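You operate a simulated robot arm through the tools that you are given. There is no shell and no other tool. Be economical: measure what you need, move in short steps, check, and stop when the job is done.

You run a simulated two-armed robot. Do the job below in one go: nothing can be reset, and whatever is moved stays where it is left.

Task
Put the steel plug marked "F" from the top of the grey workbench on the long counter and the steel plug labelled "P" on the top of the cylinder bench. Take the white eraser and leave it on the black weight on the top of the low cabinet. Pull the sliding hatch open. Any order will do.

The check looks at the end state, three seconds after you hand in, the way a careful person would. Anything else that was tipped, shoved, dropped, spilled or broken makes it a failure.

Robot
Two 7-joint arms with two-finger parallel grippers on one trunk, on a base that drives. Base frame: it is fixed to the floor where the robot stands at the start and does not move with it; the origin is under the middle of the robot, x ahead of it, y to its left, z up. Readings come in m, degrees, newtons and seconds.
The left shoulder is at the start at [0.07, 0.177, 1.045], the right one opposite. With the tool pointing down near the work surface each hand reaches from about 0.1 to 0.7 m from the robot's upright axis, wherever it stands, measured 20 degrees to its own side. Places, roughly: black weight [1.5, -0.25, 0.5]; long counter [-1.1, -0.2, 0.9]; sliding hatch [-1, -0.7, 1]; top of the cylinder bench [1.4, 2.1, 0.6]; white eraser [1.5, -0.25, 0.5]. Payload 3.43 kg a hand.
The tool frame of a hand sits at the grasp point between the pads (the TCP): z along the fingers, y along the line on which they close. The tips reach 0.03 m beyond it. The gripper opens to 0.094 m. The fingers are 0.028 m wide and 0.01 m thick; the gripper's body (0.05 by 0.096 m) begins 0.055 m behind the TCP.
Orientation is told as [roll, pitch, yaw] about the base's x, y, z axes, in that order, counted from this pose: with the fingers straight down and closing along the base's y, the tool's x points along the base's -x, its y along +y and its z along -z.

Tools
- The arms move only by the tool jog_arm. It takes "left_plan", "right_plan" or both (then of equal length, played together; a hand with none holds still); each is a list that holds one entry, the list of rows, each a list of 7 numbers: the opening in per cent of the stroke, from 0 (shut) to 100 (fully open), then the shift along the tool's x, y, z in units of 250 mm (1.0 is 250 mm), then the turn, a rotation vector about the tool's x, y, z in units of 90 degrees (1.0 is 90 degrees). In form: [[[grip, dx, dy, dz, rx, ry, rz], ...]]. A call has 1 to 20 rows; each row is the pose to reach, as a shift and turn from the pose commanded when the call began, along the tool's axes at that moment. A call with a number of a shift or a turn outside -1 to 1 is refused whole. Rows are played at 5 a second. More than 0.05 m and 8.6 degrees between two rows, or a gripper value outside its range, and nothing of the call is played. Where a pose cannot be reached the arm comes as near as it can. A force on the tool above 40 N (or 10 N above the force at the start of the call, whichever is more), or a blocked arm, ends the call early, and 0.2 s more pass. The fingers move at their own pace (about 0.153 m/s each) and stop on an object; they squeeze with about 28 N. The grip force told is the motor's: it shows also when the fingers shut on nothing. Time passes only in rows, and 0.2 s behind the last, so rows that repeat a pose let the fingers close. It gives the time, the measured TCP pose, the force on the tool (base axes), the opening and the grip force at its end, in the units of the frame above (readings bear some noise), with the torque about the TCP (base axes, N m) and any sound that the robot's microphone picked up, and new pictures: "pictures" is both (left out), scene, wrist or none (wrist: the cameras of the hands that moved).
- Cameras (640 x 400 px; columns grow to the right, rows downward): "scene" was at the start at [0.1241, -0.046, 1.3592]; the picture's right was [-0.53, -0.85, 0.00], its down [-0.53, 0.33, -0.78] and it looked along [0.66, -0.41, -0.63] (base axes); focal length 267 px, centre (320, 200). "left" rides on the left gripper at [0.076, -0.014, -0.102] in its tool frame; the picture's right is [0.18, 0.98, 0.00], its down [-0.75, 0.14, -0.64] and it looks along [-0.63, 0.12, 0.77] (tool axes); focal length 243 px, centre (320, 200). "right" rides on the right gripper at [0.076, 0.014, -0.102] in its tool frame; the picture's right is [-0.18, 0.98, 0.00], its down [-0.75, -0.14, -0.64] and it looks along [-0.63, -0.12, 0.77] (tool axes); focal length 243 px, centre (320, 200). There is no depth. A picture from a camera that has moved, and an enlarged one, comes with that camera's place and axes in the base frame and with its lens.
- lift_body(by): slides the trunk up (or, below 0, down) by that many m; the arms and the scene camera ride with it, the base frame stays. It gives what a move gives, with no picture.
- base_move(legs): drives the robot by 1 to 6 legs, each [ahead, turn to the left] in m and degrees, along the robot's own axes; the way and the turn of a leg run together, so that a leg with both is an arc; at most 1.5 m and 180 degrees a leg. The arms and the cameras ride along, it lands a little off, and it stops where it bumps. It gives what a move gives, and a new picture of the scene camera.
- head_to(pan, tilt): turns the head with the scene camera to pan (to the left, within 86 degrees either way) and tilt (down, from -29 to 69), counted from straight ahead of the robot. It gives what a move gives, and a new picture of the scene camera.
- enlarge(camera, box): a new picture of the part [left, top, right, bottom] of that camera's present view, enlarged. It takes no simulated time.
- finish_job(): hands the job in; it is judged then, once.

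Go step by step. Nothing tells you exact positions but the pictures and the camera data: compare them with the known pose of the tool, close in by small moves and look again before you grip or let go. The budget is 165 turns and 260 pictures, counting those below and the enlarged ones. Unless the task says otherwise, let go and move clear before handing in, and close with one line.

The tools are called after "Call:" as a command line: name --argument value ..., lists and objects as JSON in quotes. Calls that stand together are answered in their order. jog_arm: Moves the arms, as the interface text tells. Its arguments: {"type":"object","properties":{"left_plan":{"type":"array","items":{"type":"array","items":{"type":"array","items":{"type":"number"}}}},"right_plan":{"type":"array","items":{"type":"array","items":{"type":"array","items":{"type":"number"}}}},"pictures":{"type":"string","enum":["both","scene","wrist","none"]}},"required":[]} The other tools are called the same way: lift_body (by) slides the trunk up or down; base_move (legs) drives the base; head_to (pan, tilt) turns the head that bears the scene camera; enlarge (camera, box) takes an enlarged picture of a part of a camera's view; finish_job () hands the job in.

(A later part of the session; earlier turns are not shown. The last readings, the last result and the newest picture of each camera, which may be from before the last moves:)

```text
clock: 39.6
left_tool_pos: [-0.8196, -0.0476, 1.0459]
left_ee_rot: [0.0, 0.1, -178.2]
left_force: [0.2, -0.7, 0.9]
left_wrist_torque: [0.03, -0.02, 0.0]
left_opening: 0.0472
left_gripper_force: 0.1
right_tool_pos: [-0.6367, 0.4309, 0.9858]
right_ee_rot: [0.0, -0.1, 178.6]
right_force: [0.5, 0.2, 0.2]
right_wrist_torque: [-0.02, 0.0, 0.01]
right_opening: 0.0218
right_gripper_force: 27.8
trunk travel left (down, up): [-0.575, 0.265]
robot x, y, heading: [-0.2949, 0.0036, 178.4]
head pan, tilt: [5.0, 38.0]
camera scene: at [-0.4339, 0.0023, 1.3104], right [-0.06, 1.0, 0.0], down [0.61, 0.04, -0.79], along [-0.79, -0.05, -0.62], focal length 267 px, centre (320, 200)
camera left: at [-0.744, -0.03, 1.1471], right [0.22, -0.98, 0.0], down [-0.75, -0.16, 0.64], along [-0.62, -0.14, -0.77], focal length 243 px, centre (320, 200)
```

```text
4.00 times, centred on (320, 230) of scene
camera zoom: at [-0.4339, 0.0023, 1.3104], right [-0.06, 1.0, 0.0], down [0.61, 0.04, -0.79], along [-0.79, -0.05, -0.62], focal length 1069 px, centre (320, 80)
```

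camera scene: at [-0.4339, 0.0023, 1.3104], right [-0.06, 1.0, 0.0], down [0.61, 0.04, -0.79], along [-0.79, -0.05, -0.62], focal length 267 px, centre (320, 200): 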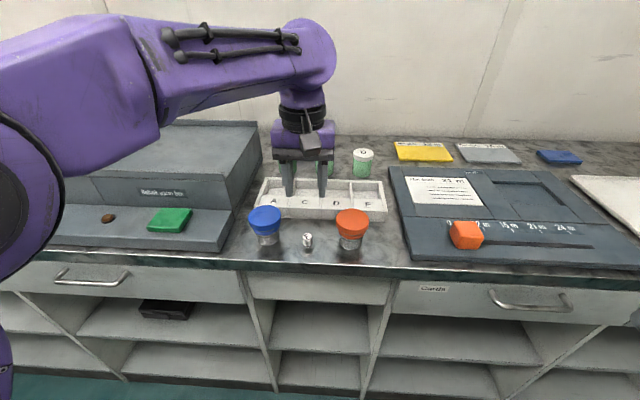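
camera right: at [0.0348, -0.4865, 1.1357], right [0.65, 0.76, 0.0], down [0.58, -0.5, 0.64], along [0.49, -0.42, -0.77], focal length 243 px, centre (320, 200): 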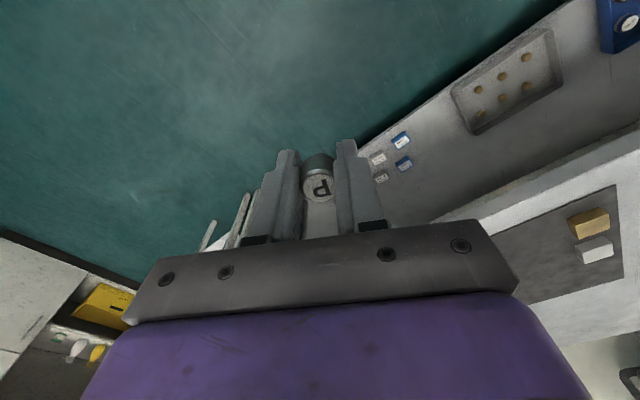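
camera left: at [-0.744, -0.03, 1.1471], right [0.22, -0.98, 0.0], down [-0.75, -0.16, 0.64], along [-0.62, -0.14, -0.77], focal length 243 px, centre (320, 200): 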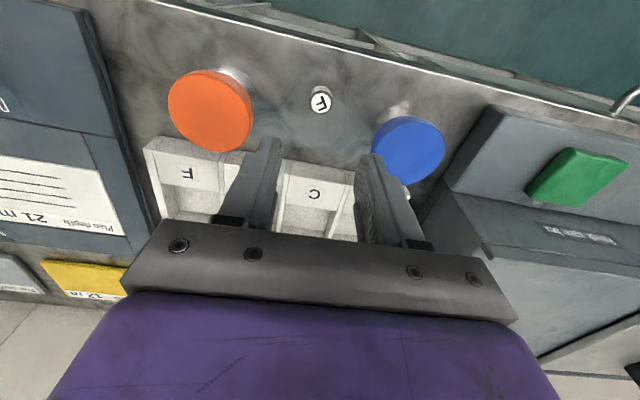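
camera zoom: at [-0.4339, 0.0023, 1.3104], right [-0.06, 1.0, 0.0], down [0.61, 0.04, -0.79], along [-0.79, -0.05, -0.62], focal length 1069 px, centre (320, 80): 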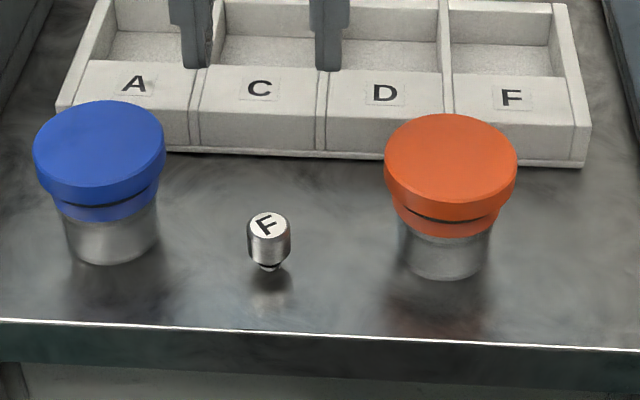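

F stands upright on the counter. Now I retract the left hand and drive over in front of the hatch box at about y = -0.65.

Call:
jog_arm --left_plan '[[[50, 0.1, 0.05, -0.05, 0, 0, 0], [50, 0.25, 0.1, -0.1, 0, 0, 0], [50, 0.4, 0.15, -0.1, 0, 0, 0], [50, 0.55, 0.2, -0.1, 0, 0, 0], [50, 0.55, 0.2, -0.1, 0, 0, 0]]]' --pictures "none"

Call:
base_move --legs '[[-0.3, 0], [0, 90], [0.65, 0], [0, -90]]'

Call:
head_to --pan 15 --tilt 35

```text
clock: 40.8
left_tool_pos: [-0.6803, -0.0922, 1.0723]
left_ee_rot: [0.1, 0.2, -178.3]
left_force: [-0.9, 0.2, -0.3]
left_wrist_torque: [0.0, -0.01, 0.02]
left_opening: 0.0469
left_gripper_force: 0.1
right_tool_pos: [-0.6378, 0.4335, 0.9862]
right_ee_rot: [0.0, -0.1, 178.6]
right_force: [0.1, -1.4, -0.6]
right_wrist_torque: [0.01, -0.04, 0.01]
right_opening: 0.0215
right_gripper_force: 28.0
trunk travel left (down, up): [-0.575, 0.265]
robot x, y, heading: [-0.2992, 0.0064, 178.7]
head pan, tilt: [5.0, 38.0]
```

```text
clock: 53.6
left_tool_pos: [-0.4138, -0.7567, 1.0723]
left_ee_rot: [0.1, 0.2, -178.1]
left_force: [0.5, -0.7, 0.2]
left_wrist_torque: [0.01, 0.03, 0.0]
left_opening: 0.0468
left_gripper_force: 0.0
right_tool_pos: [-0.373, -0.2326, 0.9866]
right_ee_rot: [0.0, -0.1, 178.7]
right_force: [-0.1, 0.3, -0.7]
right_wrist_torque: [-0.01, -0.02, 0.01]
right_opening: 0.0219
right_gripper_force: 28.1
trunk travel left (down, up): [-0.575, 0.265]
robot x, y, heading: [-0.0375, -0.6567, 178.6]
head pan, tilt: [5.0, 38.0]
camera scene: at [-0.1677, -0.6615, 1.3105], right [-0.07, 1.0, 0.0], down [0.61, 0.04, -0.79], along [-0.79, -0.05, -0.62], focal length 267 px, centre (320, 200)
```

scene: 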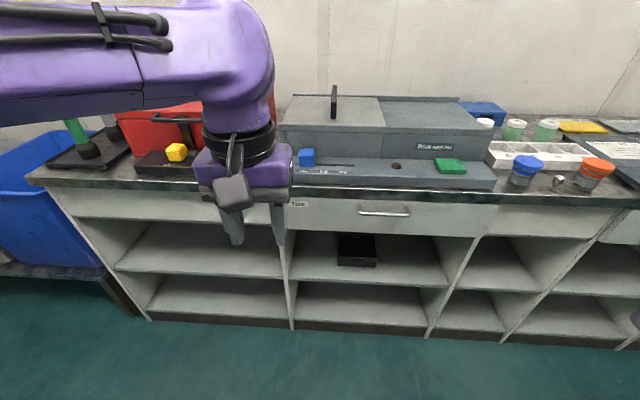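

```text
clock: 54.3
left_tool_pos: [-0.4137, -0.757, 1.0724]
left_ee_rot: [0.1, 0.2, -178.0]
left_force: [0.3, -0.1, -0.4]
left_wrist_torque: [-0.01, 0.01, 0.0]
left_opening: 0.0471
left_gripper_force: 0.1
right_tool_pos: [-0.3725, -0.2328, 0.986]
right_ee_rot: [0.0, 0.0, 178.7]
right_force: [0.0, 0.2, 0.2]
right_wrist_torque: [-0.01, 0.0, 0.0]
right_opening: 0.0219
right_gripper_force: 28.1
trunk travel left (down, up): [-0.575, 0.265]
robot x, y, heading: [-0.0327, -0.6592, 178.4]
head pan, tilt: [15.0, 35.0]
camera scene: at [-0.1671, -0.6768, 1.3151], right [-0.24, 0.97, 0.0], down [0.56, 0.14, -0.82], along [-0.8, -0.19, -0.57], focal length 267 px, centre (320, 200)
```

scene: 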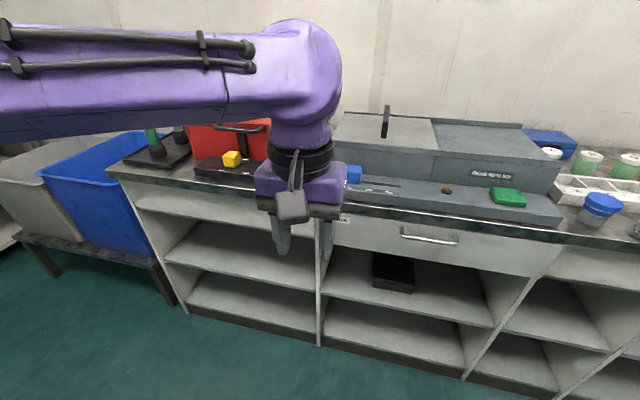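

I need a higher view of the box top.

Call:
lift_body --by 0.26

Call:
head_to --pan -3 --tilt 35

Call:
enlarge --camera "scene" --box '[240, 130, 480, 280]'

```text
clock: 57.0
left_tool_pos: [-0.4143, -0.7573, 1.3323]
left_ee_rot: [-0.1, 0.2, -178.1]
left_force: [-0.2, 0.7, 0.1]
left_wrist_torque: [-0.01, -0.02, -0.02]
left_opening: 0.0469
left_gripper_force: 0.0
right_tool_pos: [-0.3726, -0.2321, 1.2455]
right_ee_rot: [0.0, -0.2, 178.7]
right_force: [0.4, 0.1, -0.6]
right_wrist_torque: [0.02, -0.02, -0.01]
right_opening: 0.0219
right_gripper_force: 27.7
trunk travel left (down, up): [-0.835, 0.005]
robot x, y, heading: [-0.0333, -0.6579, 178.6]
head pan, tilt: [15.0, 35.0]
```

```text
clock: 57.8
left_tool_pos: [-0.413, -0.7571, 1.3326]
left_ee_rot: [0.0, 0.2, -178.1]
left_force: [-0.4, 0.6, -0.4]
left_wrist_torque: [-0.01, 0.01, 0.02]
left_opening: 0.0467
left_gripper_force: 0.2
right_tool_pos: [-0.3731, -0.2322, 1.2444]
right_ee_rot: [0.0, -0.1, 178.7]
right_force: [-0.6, -0.7, -1.2]
right_wrist_torque: [0.01, -0.03, -0.04]
right_opening: 0.0221
right_gripper_force: 27.8
trunk travel left (down, up): [-0.835, 0.005]
robot x, y, heading: [-0.037, -0.657, 178.9]
head pan, tilt: [-3.0, 35.0]
camera scene: at [-0.1695, -0.6495, 1.5751], right [0.07, 1.0, 0.0], down [0.57, -0.04, -0.82], along [-0.82, 0.06, -0.57], focal length 267 px, centre (320, 200)
```

scene: 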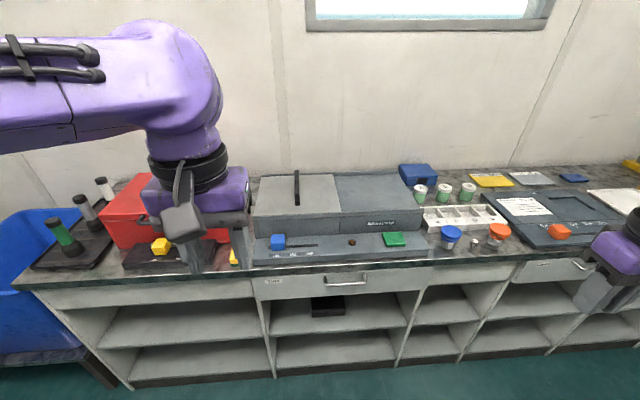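

```text
2.67 times, centred on (360, 205) of scene
camera zoom: at [-0.1695, -0.6495, 1.5751], right [0.07, 1.0, 0.0], down [0.57, -0.04, -0.82], along [-0.82, 0.06, -0.57], focal length 713 px, centre (213, 187)
```

zoom: 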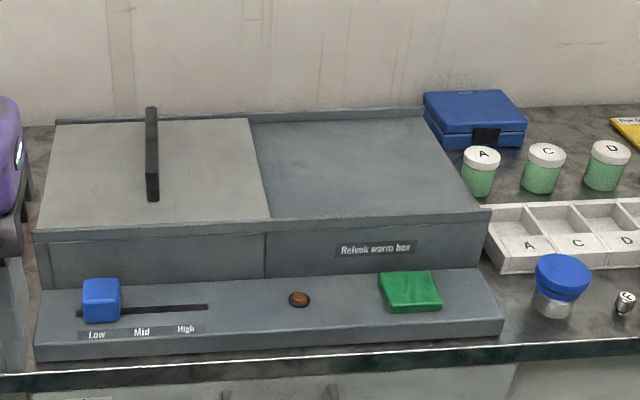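

The light hatch panel with the black bar handle sits on the box's left half and should slide right. I reposition to about y = -0.45 and drive up to the counter.

Call:
base_move --legs '[[0, -90], [0.2, 0], [0, 90], [0.32, 0]]'

Call:
head_to --pan 15 --tilt 42

```text
clock: 68.8
left_tool_pos: [-0.7258, -0.5226, 1.3328]
left_ee_rot: [-0.1, 0.0, 179.4]
left_force: [1.8, -1.7, 0.3]
left_wrist_torque: [0.05, 0.06, 0.01]
left_opening: 0.0469
left_gripper_force: 0.1
right_tool_pos: [-0.6632, 0.0, 1.2462]
right_ee_rot: [-0.1, -0.2, 176.1]
right_force: [0.5, -0.3, 0.6]
right_wrist_torque: [-0.02, 0.02, -0.03]
right_opening: 0.0222
right_gripper_force: 27.4
trunk travel left (down, up): [-0.835, 0.005]
robot x, y, heading: [-0.3441, -0.4417, 176.2]
head pan, tilt: [-3.0, 35.0]
camera scene: at [-0.4772, -0.4262, 1.5753], right [0.12, 0.99, 0.0], down [0.57, -0.07, -0.82], along [-0.81, 0.1, -0.57], focal length 267 px, centre (320, 200)
```

scene: 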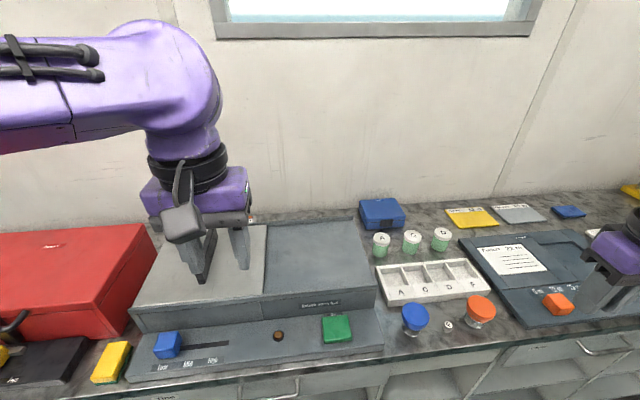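

```text
clock: 69.6
left_tool_pos: [-0.7282, -0.523, 1.3319]
left_ee_rot: [0.0, 0.3, 179.4]
left_force: [-0.1, 0.3, 0.0]
left_wrist_torque: [0.01, 0.02, 0.0]
left_opening: 0.047
left_gripper_force: 0.0
right_tool_pos: [-0.6639, 0.0002, 1.2457]
right_ee_rot: [0.0, 0.0, 176.2]
right_force: [-0.7, 0.3, 0.1]
right_wrist_torque: [0.03, 0.01, 0.04]
right_opening: 0.0221
right_gripper_force: 27.9
trunk travel left (down, up): [-0.835, 0.005]
robot x, y, heading: [-0.3433, -0.4377, 176.1]
head pan, tilt: [15.0, 42.0]
camera scene: at [-0.4754, -0.4525, 1.5645], right [-0.19, 0.98, 0.0], down [0.66, 0.13, -0.74], along [-0.73, -0.14, -0.67], focal length 267 px, centre (320, 200)
```

scene: 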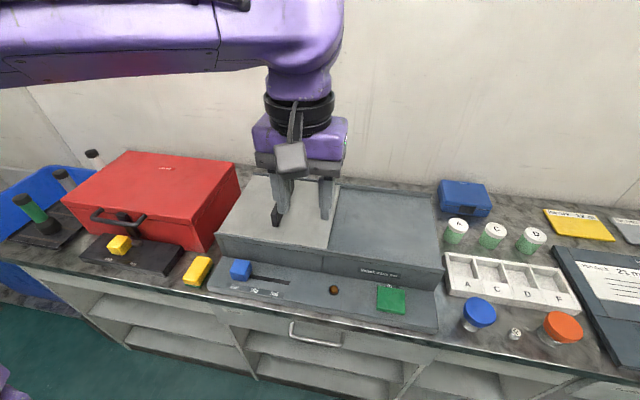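

Handle's near end is at about (-0.96, -0.674, z≈1.0). I move the left hand above it.

Call:
jog_arm --left_plan '[[[60, -0.14, 0.086, 0, 0, 0, 0], [60, -0.28, 0.172, 0, 0, 0, 0], [60, -0.42, 0.259, 0, 0, 0, 0], [60, -0.56, 0.345, 0, 0, 0, 0], [60, -0.7, 0.431, 0, 0, 0, 0], [60, -0.84, 0.518, 0, 0, 0, 0], [60, -0.98, 0.604, 0, 0, 0, 0], [60, -0.98, 0.604, 0, 0, 0, 0]]]'

```text
clock: 71.4
left_tool_pos: [-0.9726, -0.6704, 1.3327]
left_ee_rot: [0.1, 0.2, 179.3]
left_force: [-0.3, 0.6, -0.6]
left_wrist_torque: [-0.01, 0.03, 0.02]
left_opening: 0.0561
left_gripper_force: 0.0
right_tool_pos: [-0.663, -0.001, 1.2461]
right_ee_rot: [0.0, 0.0, 176.2]
right_force: [0.4, 0.2, -0.4]
right_wrist_torque: [0.0, 0.05, 0.0]
right_opening: 0.0221
right_gripper_force: 27.7
trunk travel left (down, up): [-0.835, 0.005]
robot x, y, heading: [-0.3462, -0.4407, 176.1]
head pan, tilt: [15.0, 42.0]
camera scene: at [-0.4736, -0.4526, 1.5646], right [-0.19, 0.98, 0.0], down [0.66, 0.13, -0.74], along [-0.73, -0.14, -0.67], focal length 267 px, centre (320, 200)
camera left: at [-0.8968, -0.6565, 1.4327], right [0.17, -0.98, 0.0], down [-0.76, -0.13, 0.64], along [-0.63, -0.11, -0.77], focal length 243 px, centre (320, 200)
```

scene: 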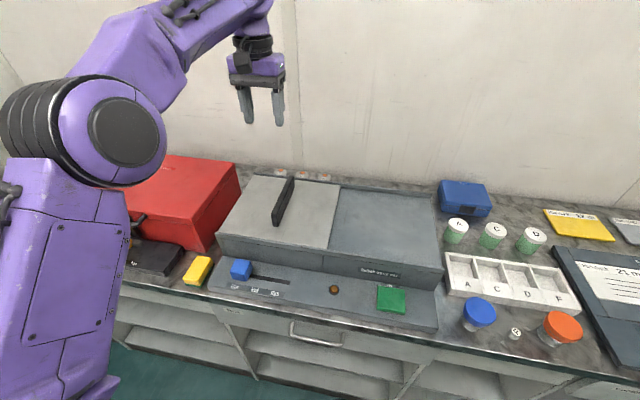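
left: 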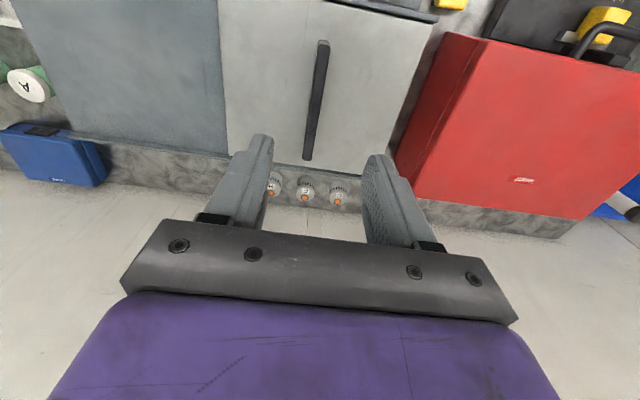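

The handle runs under the fingers at y ≈ -0.67. I lower the trunk 0.25 m and look.

Call:
lift_body --by -0.25

Call:
enlarge --camera "left" --box '[160, 0, 480, 200]'

Call:
enlarge --camera "scene" --box '[160, 80, 480, 280]'

```text
clock: 74.0
left_tool_pos: [-0.9745, -0.671, 1.0806]
left_ee_rot: [0.0, 0.2, 179.4]
left_force: [-0.4, 0.5, -0.1]
left_wrist_torque: [-0.02, 0.0, 0.02]
left_opening: 0.0563
left_gripper_force: 0.1
right_tool_pos: [-0.664, 0.0003, 0.9962]
right_ee_rot: [0.0, -0.1, 176.3]
right_force: [0.4, 0.0, -0.2]
right_wrist_torque: [-0.03, 0.01, 0.02]
right_opening: 0.0219
right_gripper_force: 27.8
trunk travel left (down, up): [-0.585, 0.255]
robot x, y, heading: [-0.3465, -0.4387, 176.0]
head pan, tilt: [15.0, 42.0]
```

```text
2.00 times, centred on (320, 100) of left
camera zoom: at [-0.8973, -0.6565, 1.1826], right [0.17, -0.98, 0.0], down [-0.76, -0.13, 0.64], along [-0.63, -0.11, -0.77], focal length 485 px, centre (320, 400)
```

zoom: 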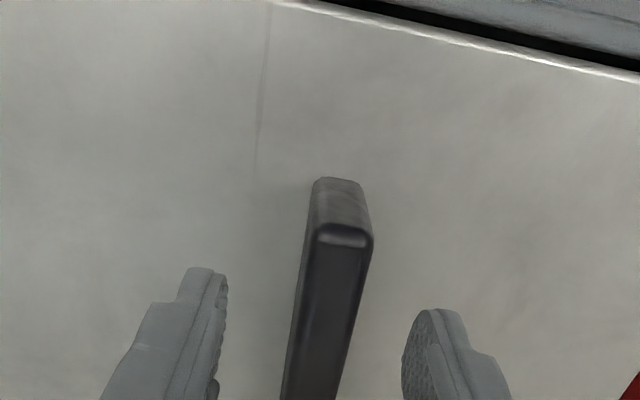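

```text
2.00 times, centred on (320, 180) of scene
camera zoom: at [-0.4743, -0.4527, 1.3146], right [-0.19, 0.98, 0.0], down [0.66, 0.13, -0.74], along [-0.73, -0.14, -0.67], focal length 534 px, centre (320, 240)
```

zoom: 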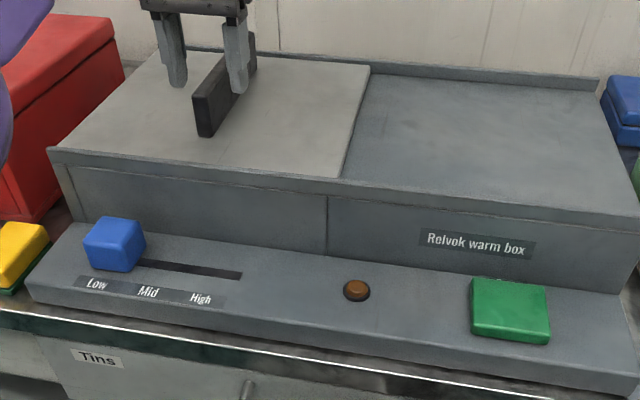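

The fingers straddle the bar. I descend 3.5 cm and grip it.

Call:
jog_arm --left_plan '[[[60, 0, 0, 0.07, 0, 0, 0], [60, 0, 0, 0.13, 0, 0, 0], [60, 0, 0, 0.13, 0, 0, 0], [0, 0, 0, 0.13, 0, 0, 0], [0, 0, 0, 0.13, 0, 0, 0], [0, 0, 0, 0.13, 0, 0, 0]]]'

```text
clock: 75.4
left_tool_pos: [-0.9747, -0.6718, 1.0502]
left_ee_rot: [0.0, 0.2, 179.5]
left_force: [1.4, 0.5, -0.7]
left_wrist_torque: [-0.04, 0.46, 1.16]
left_opening: 0.0225
left_gripper_force: 45.0
right_tool_pos: [-0.6642, -0.0001, 0.9954]
right_ee_rot: [0.0, -0.1, 176.3]
right_force: [0.2, -0.2, -0.9]
right_wrist_torque: [0.0, -0.01, -0.03]
right_opening: 0.0217
right_gripper_force: 27.3
trunk travel left (down, up): [-0.585, 0.255]
robot x, y, heading: [-0.3457, -0.4389, 176.4]
head pan, tilt: [15.0, 42.0]
camera scene: at [-0.4744, -0.4528, 1.3145], right [-0.19, 0.98, 0.0], down [0.66, 0.13, -0.74], along [-0.73, -0.14, -0.67], focal length 267 px, centre (320, 200)
camera left: at [-0.8974, -0.6568, 1.1497], right [0.17, -0.98, 0.0], down [-0.76, -0.13, 0.64], along [-0.63, -0.11, -0.77], focal length 243 px, centre (320, 200)
```

scene: 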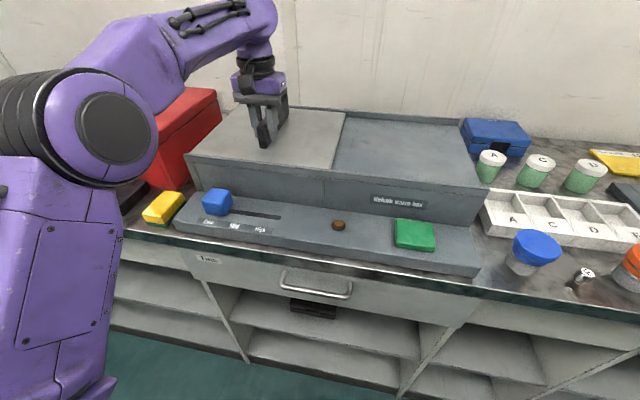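
left: 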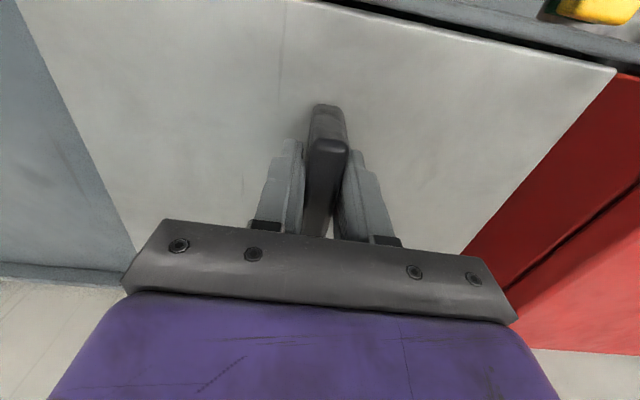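

Gripped. I pull it 6 cm toward +y (right) as a first test.

Call:
jog_arm --left_plan '[[[0, 0, -0.06, 0, 0, 0, 0], [0, 0, -0.12, 0, 0, 0, 0], [0, 0, -0.18, 0, 0, 0, 0], [0, 0, -0.24, 0, 0, 0, 0], [0, 0, -0.24, 0, 0, 0, 0]]]' --pictures "scene"

```text
clock: 76.6
left_tool_pos: [-0.9751, -0.6101, 1.0493]
left_ee_rot: [0.0, 0.2, 179.5]
left_force: [-7.4, -0.3, 0.1]
left_wrist_torque: [0.04, 0.85, 1.09]
left_opening: 0.0225
left_gripper_force: 44.7
right_tool_pos: [-0.665, -0.0008, 0.9955]
right_ee_rot: [0.0, 0.0, 176.1]
right_force: [-0.5, 0.0, 0.6]
right_wrist_torque: [0.01, 0.01, 0.0]
right_opening: 0.0221
right_gripper_force: 27.8
trunk travel left (down, up): [-0.585, 0.255]
robot x, y, heading: [-0.3447, -0.4383, 176.4]
head pan, tilt: [15.0, 42.0]
camera scene: at [-0.476, -0.4526, 1.3144], right [-0.19, 0.98, 0.0], down [0.66, 0.13, -0.74], along [-0.73, -0.14, -0.67], focal length 267 px, centre (320, 200)
```

scene: 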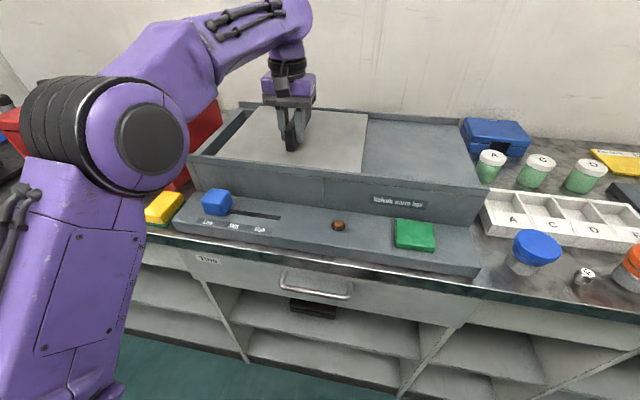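

It slides right smoothly. I continue.

Call:
jog_arm --left_plan '[[[0, 0, -0.1, 0, 0, 0, 0], [0, 0, -0.2, 0, 0, 0, 0], [0, 0, -0.3, 0, 0, 0, 0], [0, 0, -0.4, 0, 0, 0, 0], [0, 0, -0.5, 0, 0, 0, 0], [0, 0, -0.6, 0, 0, 0, 0], [0, 0, -0.7, 0, 0, 0, 0], [0, 0, -0.7, 0, 0, 0, 0]]]' --pictures "scene"

```text
clock: 78.4
left_tool_pos: [-0.9699, -0.4608, 1.0461]
left_ee_rot: [0.0, 0.2, 179.5]
left_force: [-20.9, -1.0, 21.0]
left_wrist_torque: [0.04, 0.01, 1.01]
left_opening: 0.0228
left_gripper_force: 44.5
left hand out of reach, approached as far as the arm can: row 6, 7, 8
right_tool_pos: [-0.6654, -0.0005, 0.995]
right_ee_rot: [0.0, 0.1, 176.3]
right_force: [-0.6, -0.7, -0.2]
right_wrist_torque: [-0.02, 0.01, 0.03]
right_opening: 0.0217
right_gripper_force: 27.9
trunk travel left (down, up): [-0.585, 0.255]
robot x, y, heading: [-0.344, -0.4385, 176.2]
head pan, tilt: [15.0, 42.0]
camera scene: at [-0.4758, -0.4527, 1.3145], right [-0.19, 0.98, 0.0], down [0.66, 0.13, -0.74], along [-0.73, -0.14, -0.67], focal length 267 px, centre (320, 200)
```

scene: 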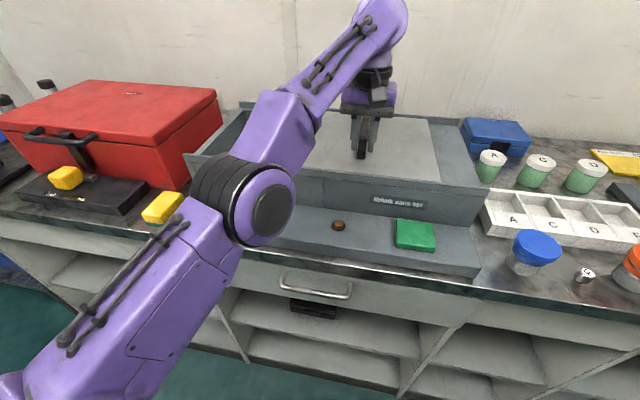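

The arm reached its limit with the hatch about 3/4 open. I release, lift clear, then turn the base right so the left arm has room to finish.

Call:
jog_arm --left_plan '[[[40, 0, -0.58, 0, 0, 0, 0], [60, 0, -0.58, 0, 0, 0, 0], [60, 0, -0.58, 0, 0, 0, 0], [60, 0, -0.58, -0.1, 0, 0, 0], [60, 0, -0.58, -0.25, 0, 0, 0], [60, 0, -0.58, -0.4, 0, 0, 0], [60, 0, -0.58, -0.5, 0, 0, 0]]]' --pictures "scene"

```text
refused: row 1 steps farther than a row can; nothing moved
```

Call:
jog_arm --left_plan '[[[40, 0, 0, 0, 0, 0, 0], [60, 0, 0, 0, 0, 0, 0], [60, 0, 0, 0, 0, 0, 0], [60, 0, 0, -0.1, 0, 0, 0], [60, 0, 0, -0.25, 0, 0, 0], [60, 0, 0, -0.4, 0, 0, 0], [60, 0, 0, -0.5, 0, 0, 0]]]' --pictures "scene"

```text
clock: 80.0
left_tool_pos: [-0.9425, -0.4842, 1.116]
left_ee_rot: [0.0, 0.1, 179.3]
left_force: [-1.6, 0.4, -0.9]
left_wrist_torque: [0.01, -0.01, 0.04]
left_opening: 0.0564
left_gripper_force: 0.2
left hand out of reach, approached as far as the arm can: row 4, 5, 6, 7
right_tool_pos: [-0.6647, -0.0008, 0.9956]
right_ee_rot: [0.0, 0.1, 176.2]
right_force: [0.1, 0.2, -1.2]
right_wrist_torque: [0.0, -0.03, 0.01]
right_opening: 0.0221
right_gripper_force: 28.3
trunk travel left (down, up): [-0.585, 0.255]
robot x, y, heading: [-0.3411, -0.4374, 176.2]
head pan, tilt: [15.0, 42.0]
camera scene: at [-0.476, -0.4533, 1.3144], right [-0.19, 0.98, 0.0], down [0.66, 0.13, -0.74], along [-0.73, -0.14, -0.67], focal length 267 px, centre (320, 200)
```

scene: 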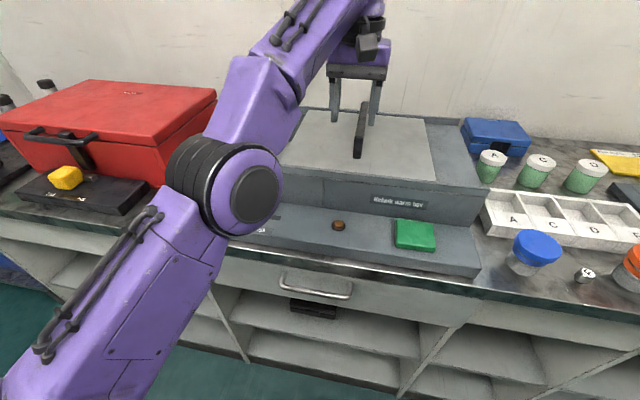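

Call:
lift_body --by 0.15

Call:
base_move --legs '[[0, -28]]'

Call:
head_to --pan 40 --tilt 42

```text
clock: 81.7
left_tool_pos: [-0.9421, -0.4837, 1.2678]
left_ee_rot: [0.1, 0.0, 179.3]
left_force: [1.1, -0.6, 0.3]
left_wrist_torque: [0.01, 0.01, 0.0]
left_opening: 0.0564
left_gripper_force: 0.1
right_tool_pos: [-0.6637, -0.0008, 1.1451]
right_ee_rot: [0.0, -0.1, 176.2]
right_force: [0.9, -0.6, -1.2]
right_wrist_torque: [0.02, 0.01, 0.01]
right_opening: 0.0218
right_gripper_force: 27.7
trunk travel left (down, up): [-0.735, 0.105]
robot x, y, heading: [-0.3462, -0.441, 176.1]
head pan, tilt: [15.0, 42.0]
```

```text
clock: 83.5
left_tool_pos: [-0.8906, -0.1915, 1.2661]
left_ee_rot: [-0.1, 0.1, 151.0]
left_force: [0.3, -0.6, 0.3]
left_wrist_torque: [0.02, -0.01, 0.03]
left_opening: 0.0564
left_gripper_force: 0.0
right_tool_pos: [-0.4175, 0.0988, 1.1455]
right_ee_rot: [0.0, -0.2, 147.7]
right_force: [-0.1, 0.2, -0.1]
right_wrist_torque: [0.02, 0.02, 0.01]
right_opening: 0.022
right_gripper_force: 27.9
trunk travel left (down, up): [-0.735, 0.105]
robot x, y, heading: [-0.3458, -0.4411, 147.7]
head pan, tilt: [15.0, 42.0]
camera scene: at [-0.4649, -0.3883, 1.4646], right [0.3, 0.95, 0.0], down [0.64, -0.2, -0.74], along [-0.71, 0.22, -0.67], focal length 267 px, centre (320, 200)
```

scene: 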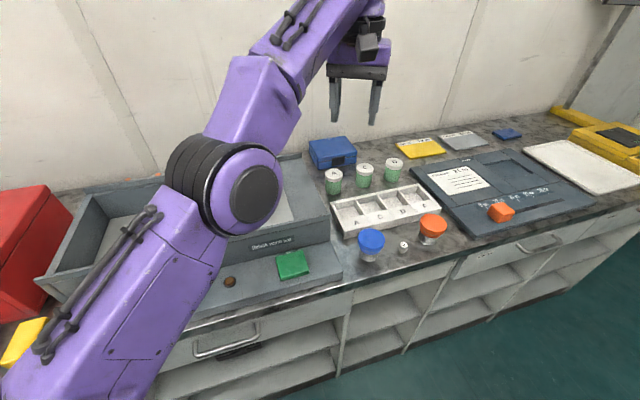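

```text
clock: 84.4
left_tool_pos: [-0.8897, -0.1922, 1.2668]
left_ee_rot: [-0.1, -0.1, 150.9]
left_force: [-1.1, 0.1, 0.5]
left_wrist_torque: [-0.02, -0.03, 0.0]
left_opening: 0.0565
left_gripper_force: 0.0
right_tool_pos: [-0.416, 0.0995, 1.1455]
right_ee_rot: [-0.1, -0.1, 147.7]
right_force: [0.1, 1.1, -1.6]
right_wrist_torque: [0.04, 0.02, 0.01]
right_opening: 0.0219
right_gripper_force: 27.8
trunk travel left (down, up): [-0.735, 0.105]
robot x, y, heading: [-0.3421, -0.4393, 147.8]
head pan, tilt: [40.0, 42.0]
camera scene: at [-0.4676, -0.424, 1.4646], right [-0.13, 0.99, 0.0], down [0.66, 0.09, -0.74], along [-0.74, -0.1, -0.67], focal length 267 px, centre (320, 200)
```

scene: 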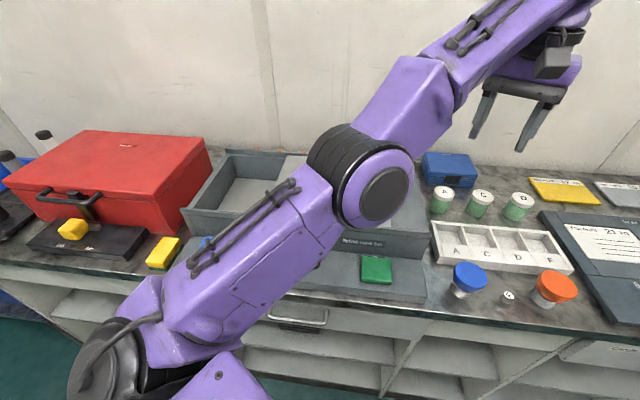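

I bring the left hand back over the handle, turned to match the bar.

Call:
jog_arm --left_plan '[[[60, 0.04, 0.15, 0, 0, 0, -0.055], [60, 0.08, 0.3, 0, 0, 0, -0.11], [60, 0.12, 0.45, 0, 0, 0, -0.165], [60, 0.16, 0.6, 0, 0, 0, -0.22], [60, 0.2, 0.75, 0, 0, 0, -0.275], [60, 0.23, 0.88, 0, 0, 0, -0.322], [60, 0.259, 1.0, 0, 0, 0, -0.322], [60, 0.259, 1.0, 0, 0, 0, -0.322]]]'

```text
clock: 86.2
left_tool_pos: [-0.9526, -0.4414, 1.2663]
left_ee_rot: [0.0, 0.1, 179.8]
left_force: [0.2, 0.4, 0.1]
left_wrist_torque: [-0.03, 0.04, -0.02]
left_opening: 0.0561
left_gripper_force: 0.1
left hand out of reach, approached as far as the arm can: row 1, 2
right_tool_pos: [-0.4148, 0.0997, 1.1451]
right_ee_rot: [0.0, -0.1, 147.7]
right_force: [0.5, -0.5, 0.3]
right_wrist_torque: [-0.02, 0.0, 0.01]
right_opening: 0.0218
right_gripper_force: 28.3
trunk travel left (down, up): [-0.735, 0.105]
robot x, y, heading: [-0.3428, -0.4426, 147.7]
head pan, tilt: [40.0, 42.0]
camera scene: at [-0.467, -0.4239, 1.4646], right [-0.13, 0.99, 0.0], down [0.66, 0.09, -0.74], along [-0.74, -0.1, -0.67], focal length 267 px, centre (320, 200)
camera left: at [-0.8755, -0.4277, 1.3676], right [0.18, -0.98, 0.0], down [-0.75, -0.14, 0.64], along [-0.63, -0.12, -0.77], focal length 243 px, centre (320, 200)
```

scene: 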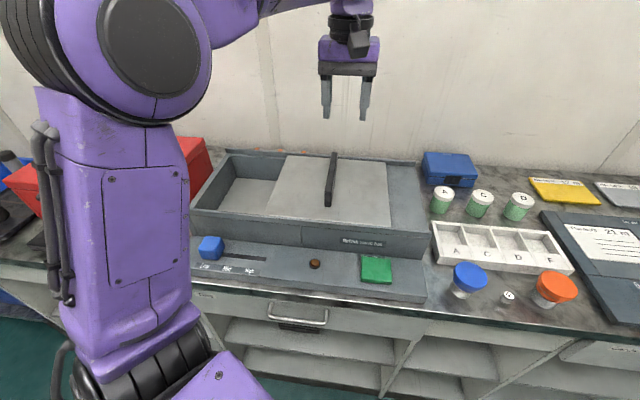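
left: 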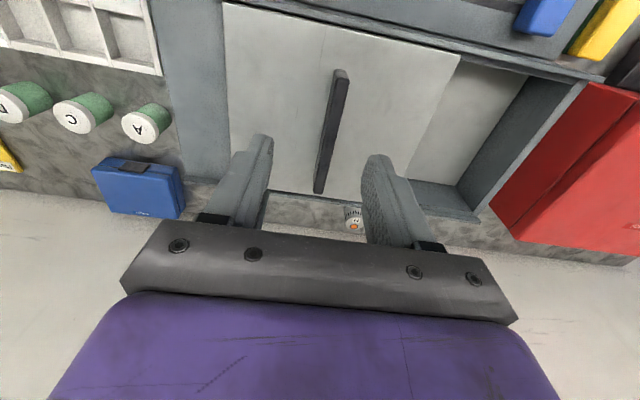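

Call:
jog_arm --left_plan '[[[60, -0.05, 0.09, 0, 0, 0, 0], [60, -0.05, 0.09, 0, 0, 0, 0]]]' --pictures "none"

Call:
lift_body --by -0.17

Call:
enlarge --camera "left" --box '[160, 0, 480, 200]'

```text
clock: 86.8
left_tool_pos: [-0.9681, -0.4659, 1.2665]
left_ee_rot: [0.0, 0.0, 179.9]
left_force: [-0.1, -0.1, 0.2]
left_wrist_torque: [-0.03, 0.02, 0.01]
left_opening: 0.0562
left_gripper_force: 0.1
right_tool_pos: [-0.4145, 0.0996, 1.1461]
right_ee_rot: [-0.1, -0.1, 147.7]
right_force: [0.3, -0.3, 0.0]
right_wrist_torque: [-0.01, -0.01, -0.02]
right_opening: 0.0217
right_gripper_force: 28.1
trunk travel left (down, up): [-0.735, 0.105]
robot x, y, heading: [-0.3434, -0.4406, 147.8]
head pan, tilt: [40.0, 42.0]
```

```text
clock: 88.7
left_tool_pos: [-0.9678, -0.4656, 1.0979]
left_ee_rot: [0.0, 0.0, 179.9]
left_force: [0.1, -1.2, 0.5]
left_wrist_torque: [0.01, 0.02, 0.04]
left_opening: 0.0566
left_gripper_force: 0.1
right_tool_pos: [-0.4148, 0.0997, 0.975]
right_ee_rot: [0.0, 0.0, 147.6]
right_force: [-0.3, -0.4, -0.5]
right_wrist_torque: [0.03, -0.05, 0.0]
right_opening: 0.0219
right_gripper_force: 28.1
trunk travel left (down, up): [-0.565, 0.275]
robot x, y, heading: [-0.3414, -0.4345, 147.5]
head pan, tilt: [40.0, 42.0]
```

```text
2.00 times, centred on (320, 100) of left
camera zoom: at [-0.8906, -0.4505, 1.1981], right [0.18, -0.98, 0.0], down [-0.75, -0.14, 0.64], along [-0.63, -0.12, -0.77], focal length 485 px, centre (320, 400)
```

zoom: 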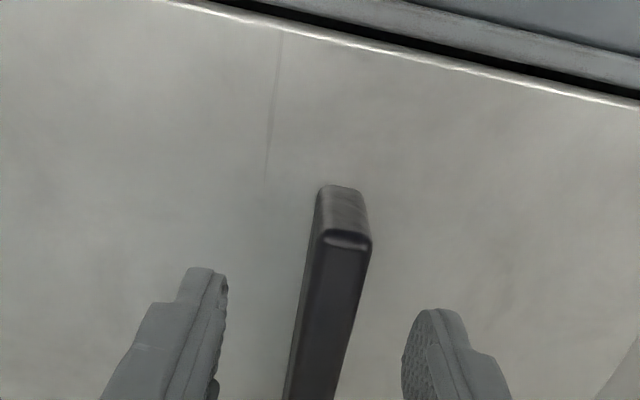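

Aligned. I descend, grip and pull on in one go.

Call:
jog_arm --left_plan '[[[60, 0, 0, 0.1, 0, 0, 0], [60, 0, 0, 0.19, 0, 0, 0], [60, 0, 0, 0.19, 0, 0, 0], [0, 0, 0, 0.19, 0, 0, 0], [0, 0, 0, 0.19, 0, 0, 0], [0, 0, 0, 0.19, 0, 0, 0], [0, 0, -0.06, 0.19, 0, 0, 0], [0, 0, -0.12, 0.19, 0, 0, 0], [0, 0, -0.18, 0.19, 0, 0, 0], [0, 0, -0.24, 0.19, 0, 0, 0], [0, 0, -0.3, 0.19, 0, 0, 0], [0, 0, -0.36, 0.19, 0, 0, 0], [0, 0, -0.36, 0.19, 0, 0, 0]]]'

```text
clock: 91.6
left_tool_pos: [-0.9677, -0.3874, 1.0516]
left_ee_rot: [0.6, 0.1, -179.7]
left_force: [4.3, -28.8, 4.4]
left_wrist_torque: [0.17, -0.82, -0.22]
left_opening: 0.0225
left_gripper_force: 45.1
right_tool_pos: [-0.4152, 0.0953, 0.9774]
right_ee_rot: [-0.1, -0.4, 147.8]
right_force: [-0.4, 0.5, -0.9]
right_wrist_torque: [-0.05, -0.01, -0.02]
right_opening: 0.0218
right_gripper_force: 28.0
trunk travel left (down, up): [-0.565, 0.275]
robot x, y, heading: [-0.3433, -0.442, 148.3]
head pan, tilt: [40.0, 42.0]
stopped in row 13 (left hand): the force on the tool passed its limit (the readings are from after the stop); the commanded pose is now the measured one
camera scene: at [-0.4653, -0.4301, 1.2948], right [-0.14, 0.99, 0.0], down [0.66, 0.1, -0.74], along [-0.74, -0.1, -0.67], focal length 267 px, centre (320, 200)
camera left: at [-0.8907, -0.3707, 1.1514], right [0.19, -0.98, 0.01], down [-0.75, -0.14, 0.64], along [-0.63, -0.13, -0.76], focal length 243 px, centre (320, 200)
```

scene: 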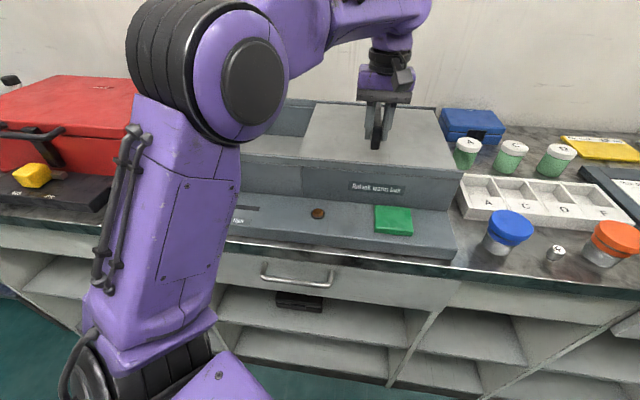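
left: 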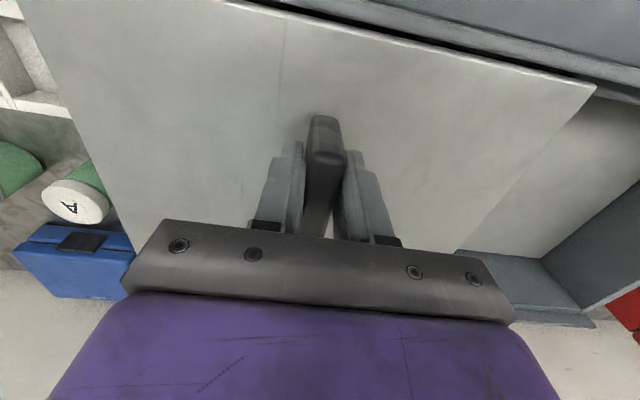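

Hatch hit its end stop: fully open. I release and lift the hand clear, raise the trunk, and back away.

Call:
jog_arm --left_plan '[[[0, 0, 0.012, 0, 0, 0, 0], [40, 0, 0.012, 0, 0, 0, 0], [60, 0, 0.012, 0, 0, 0, 0], [60, 0, 0.012, 0, 0, 0, 0], [60, 0, 0.012, -0.15, 0, 0, 0], [60, 0, 0.012, -0.3, 0, 0, 0], [60, 0, 0.012, -0.4, 0, 0, 0]]]' --pictures "none"

Call:
lift_body --by 0.15

Call:
base_move --legs '[[-0.15, 0]]'

```text
clock: 93.2
left_tool_pos: [-0.9675, -0.3828, 1.1472]
left_ee_rot: [0.5, 0.0, -179.8]
left_force: [0.5, 0.3, -0.1]
left_wrist_torque: [0.03, 0.0, 0.02]
left_opening: 0.0563
left_gripper_force: 0.0
right_tool_pos: [-0.4152, 0.0988, 0.9753]
right_ee_rot: [0.0, -0.1, 147.7]
right_force: [-0.2, 0.4, -0.7]
right_wrist_torque: [0.0, 0.01, -0.03]
right_opening: 0.0219
right_gripper_force: 28.1
trunk travel left (down, up): [-0.565, 0.275]
robot x, y, heading: [-0.3451, -0.4383, 148.1]
head pan, tilt: [40.0, 42.0]
```

```text
clock: 95.0
left_tool_pos: [-0.967, -0.3824, 1.2973]
left_ee_rot: [0.6, 0.0, -179.9]
left_force: [0.1, 0.4, 0.0]
left_wrist_torque: [0.01, 0.0, 0.0]
left_opening: 0.0562
left_gripper_force: 0.1
right_tool_pos: [-0.4157, 0.0988, 1.1262]
right_ee_rot: [-0.1, -0.2, 147.7]
right_force: [0.5, -0.9, 0.2]
right_wrist_torque: [0.02, -0.03, -0.02]
right_opening: 0.022
right_gripper_force: 28.1
trunk travel left (down, up): [-0.715, 0.125]
robot x, y, heading: [-0.3445, -0.4417, 148.1]
head pan, tilt: [40.0, 42.0]
```

```text
clock: 96.3
left_tool_pos: [-0.8421, -0.4611, 1.2953]
left_ee_rot: [0.5, 0.1, -179.9]
left_force: [-0.4, 0.9, -0.2]
left_wrist_torque: [-0.02, 0.0, 0.03]
left_opening: 0.0563
left_gripper_force: 0.1
right_tool_pos: [-0.2909, 0.0204, 1.1248]
right_ee_rot: [0.0, 0.0, 147.9]
right_force: [-0.8, 0.6, -0.8]
right_wrist_torque: [0.02, -0.02, 0.02]
right_opening: 0.0218
right_gripper_force: 28.0
trunk travel left (down, up): [-0.715, 0.125]
robot x, y, heading: [-0.2209, -0.5209, 148.1]
head pan, tilt: [40.0, 42.0]
camera scene: at [-0.3418, -0.5037, 1.4443], right [-0.14, 0.99, 0.0], down [0.66, 0.09, -0.74], along [-0.73, -0.11, -0.67], focal length 267 px, centre (320, 200)
```

scene: 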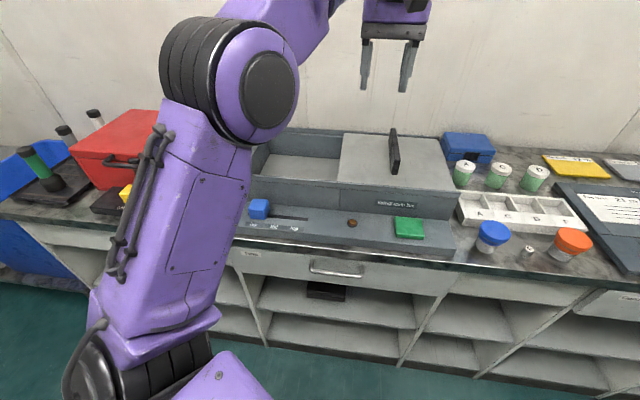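

The hatch is fully open. I retract the left hand and head off toward the cylinder bench.

Call:
jog_arm --left_plan '[[[60, 0.144, -0.005, 0, 0, 0, 0.06], [60, 0.288, -0.01, 0, 0, 0, 0.12], [60, 0.432, -0.015, 0, 0, 0, 0.18], [60, 0.576, -0.02, 0, 0, 0, 0.24], [60, 0.72, -0.025, 0, 0, 0, 0.3], [60, 0.864, -0.03, 0, 0, 0, 0.355], [60, 0.864, -0.03, 0, 0, 0, 0.355]]]' --pictures "none"

Call:
base_move --legs '[[0, -58], [1.2, 0]]'

Call:
head_to --pan -30 --tilt 20

```text
clock: 97.9
left_tool_pos: [-0.622, -0.454, 1.2974]
left_ee_rot: [0.5, 0.3, 148.2]
left_force: [0.1, -0.6, 0.3]
left_wrist_torque: [0.02, 0.01, 0.04]
left_opening: 0.0562
left_gripper_force: 0.1
right_tool_pos: [-0.2892, 0.0186, 1.1255]
right_ee_rot: [0.1, -0.1, 147.9]
right_force: [-0.2, -0.2, -1.2]
right_wrist_torque: [0.01, -0.03, -0.02]
right_opening: 0.0218
right_gripper_force: 28.0
trunk travel left (down, up): [-0.715, 0.125]
robot x, y, heading: [-0.2154, -0.5192, 148.0]
head pan, tilt: [40.0, 42.0]
```

```text
clock: 106.5
left_tool_pos: [-0.4032, 1.0402, 1.2979]
left_ee_rot: [0.4, 0.3, 91.6]
left_force: [0.1, -0.8, 0.0]
left_wrist_torque: [-0.02, -0.06, -0.01]
left_opening: 0.0562
left_gripper_force: 0.1
right_tool_pos: [0.1749, 1.0231, 1.1255]
right_ee_rot: [-0.1, -0.1, 91.1]
right_force: [0.7, 0.6, -0.3]
right_wrist_torque: [-0.01, 0.0, 0.02]
right_opening: 0.0215
right_gripper_force: 27.8
trunk travel left (down, up): [-0.715, 0.125]
robot x, y, heading: [-0.235, 0.6618, 91.8]
head pan, tilt: [40.0, 42.0]
camera scene: at [-0.2911, 0.7775, 1.4446], right [0.75, 0.66, 0.0], down [0.44, -0.5, -0.74], along [-0.49, 0.56, -0.67], focal length 267 px, centre (320, 200)
```

scene: 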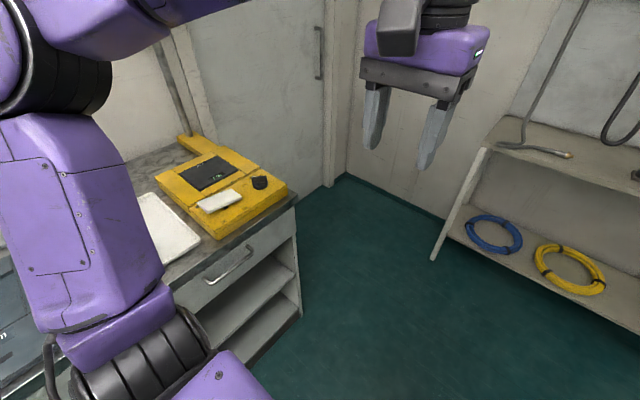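

```text
clock: 107.9
left_tool_pos: [-0.4051, 1.0406, 1.2974]
left_ee_rot: [0.3, 0.3, 91.6]
left_force: [-0.7, -0.6, -0.2]
left_wrist_torque: [0.03, -0.03, -0.01]
left_opening: 0.0565
left_gripper_force: 0.0
right_tool_pos: [0.1732, 1.0229, 1.1256]
right_ee_rot: [0.0, -0.2, 91.3]
right_force: [-0.2, -0.1, -1.5]
right_wrist_torque: [0.0, 0.02, 0.01]
right_opening: 0.0218
right_gripper_force: 27.5
trunk travel left (down, up): [-0.715, 0.125]
robot x, y, heading: [-0.2317, 0.6646, 91.8]
head pan, tilt: [-30.0, 20.0]
camera scene: at [-0.1914, 0.7971, 1.4789], right [0.88, -0.48, 0.0], down [-0.16, -0.3, -0.94], along [0.45, 0.83, -0.34], focal length 267 px, centre (320, 200)
```

scene: 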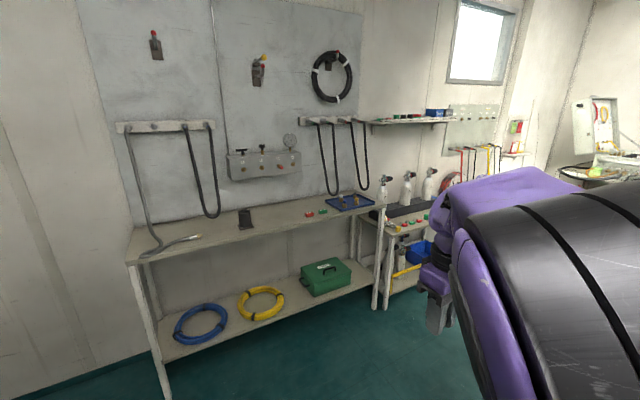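

The cylinder bench is at roughly x 1.06–1.75 with front edge y≈2.0 and top z≈0.65. I drive into the corridor in front of it.

Call:
base_move --legs '[[0.72, 0], [0, -91.5]]'

Call:
head_to --pan 15 --tilt 25

```text
clock: 115.7
left_tool_pos: [0.1165, 1.5712, 1.2978]
left_ee_rot: [0.3, 0.3, 2.5]
left_force: [0.1, -0.5, 0.3]
left_wrist_torque: [0.0, -0.03, 0.01]
left_opening: 0.0564
left_gripper_force: 0.1
right_tool_pos: [0.1077, 0.9925, 1.1264]
right_ee_rot: [-0.1, -0.1, 2.0]
right_force: [0.2, 0.5, 0.2]
right_wrist_torque: [0.0, -0.01, -0.01]
right_opening: 0.0222
right_gripper_force: 27.9
trunk travel left (down, up): [-0.715, 0.125]
robot x, y, heading: [-0.26, 1.3986, 2.1]
head pan, tilt: [-30.0, 20.0]
camera scene: at [-0.1224, 1.3559, 1.4789], right [-0.46, -0.89, 0.0], down [-0.3, 0.16, -0.94], along [0.83, -0.44, -0.34], focal length 267 px, centre (320, 200)
```

scene: 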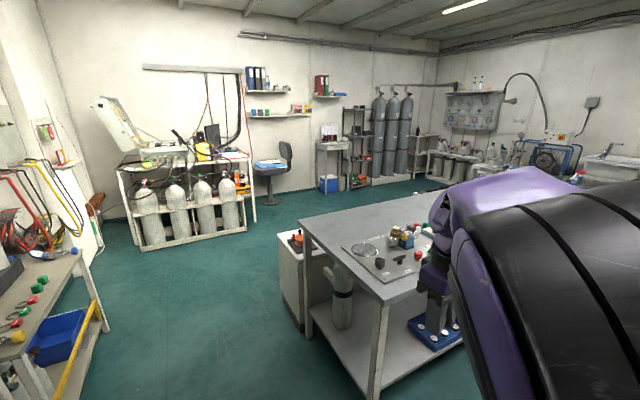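

```text
clock: 116.8
left_tool_pos: [0.1156, 1.5719, 1.2971]
left_ee_rot: [0.5, 0.3, 2.5]
left_force: [-0.1, 0.1, -0.3]
left_wrist_torque: [0.02, 0.02, 0.03]
left_opening: 0.0566
left_gripper_force: 0.0
right_tool_pos: [0.108, 0.9936, 1.1259]
right_ee_rot: [-0.1, 0.0, 2.1]
right_force: [-0.2, 0.7, -0.7]
right_wrist_torque: [-0.01, -0.01, 0.0]
right_opening: 0.0216
right_gripper_force: 28.2
trunk travel left (down, up): [-0.715, 0.125]
robot x, y, heading: [-0.2536, 1.3934, 2.5]
head pan, tilt: [15.0, 25.0]
camera scene: at [-0.117, 1.4265, 1.4708], right [0.3, -0.95, 0.0], down [-0.4, -0.13, -0.91], along [0.86, 0.27, -0.42], focal length 267 px, centre (320, 200)
```

scene: 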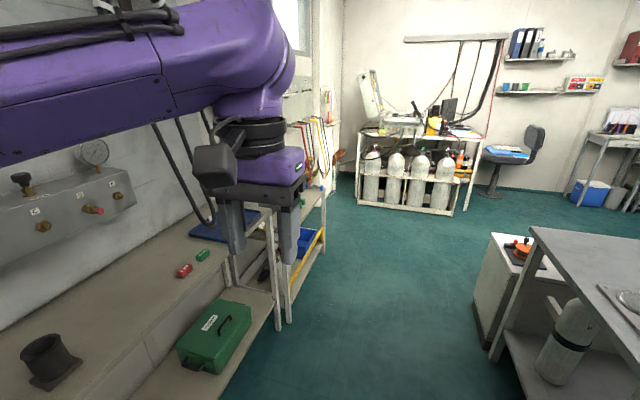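

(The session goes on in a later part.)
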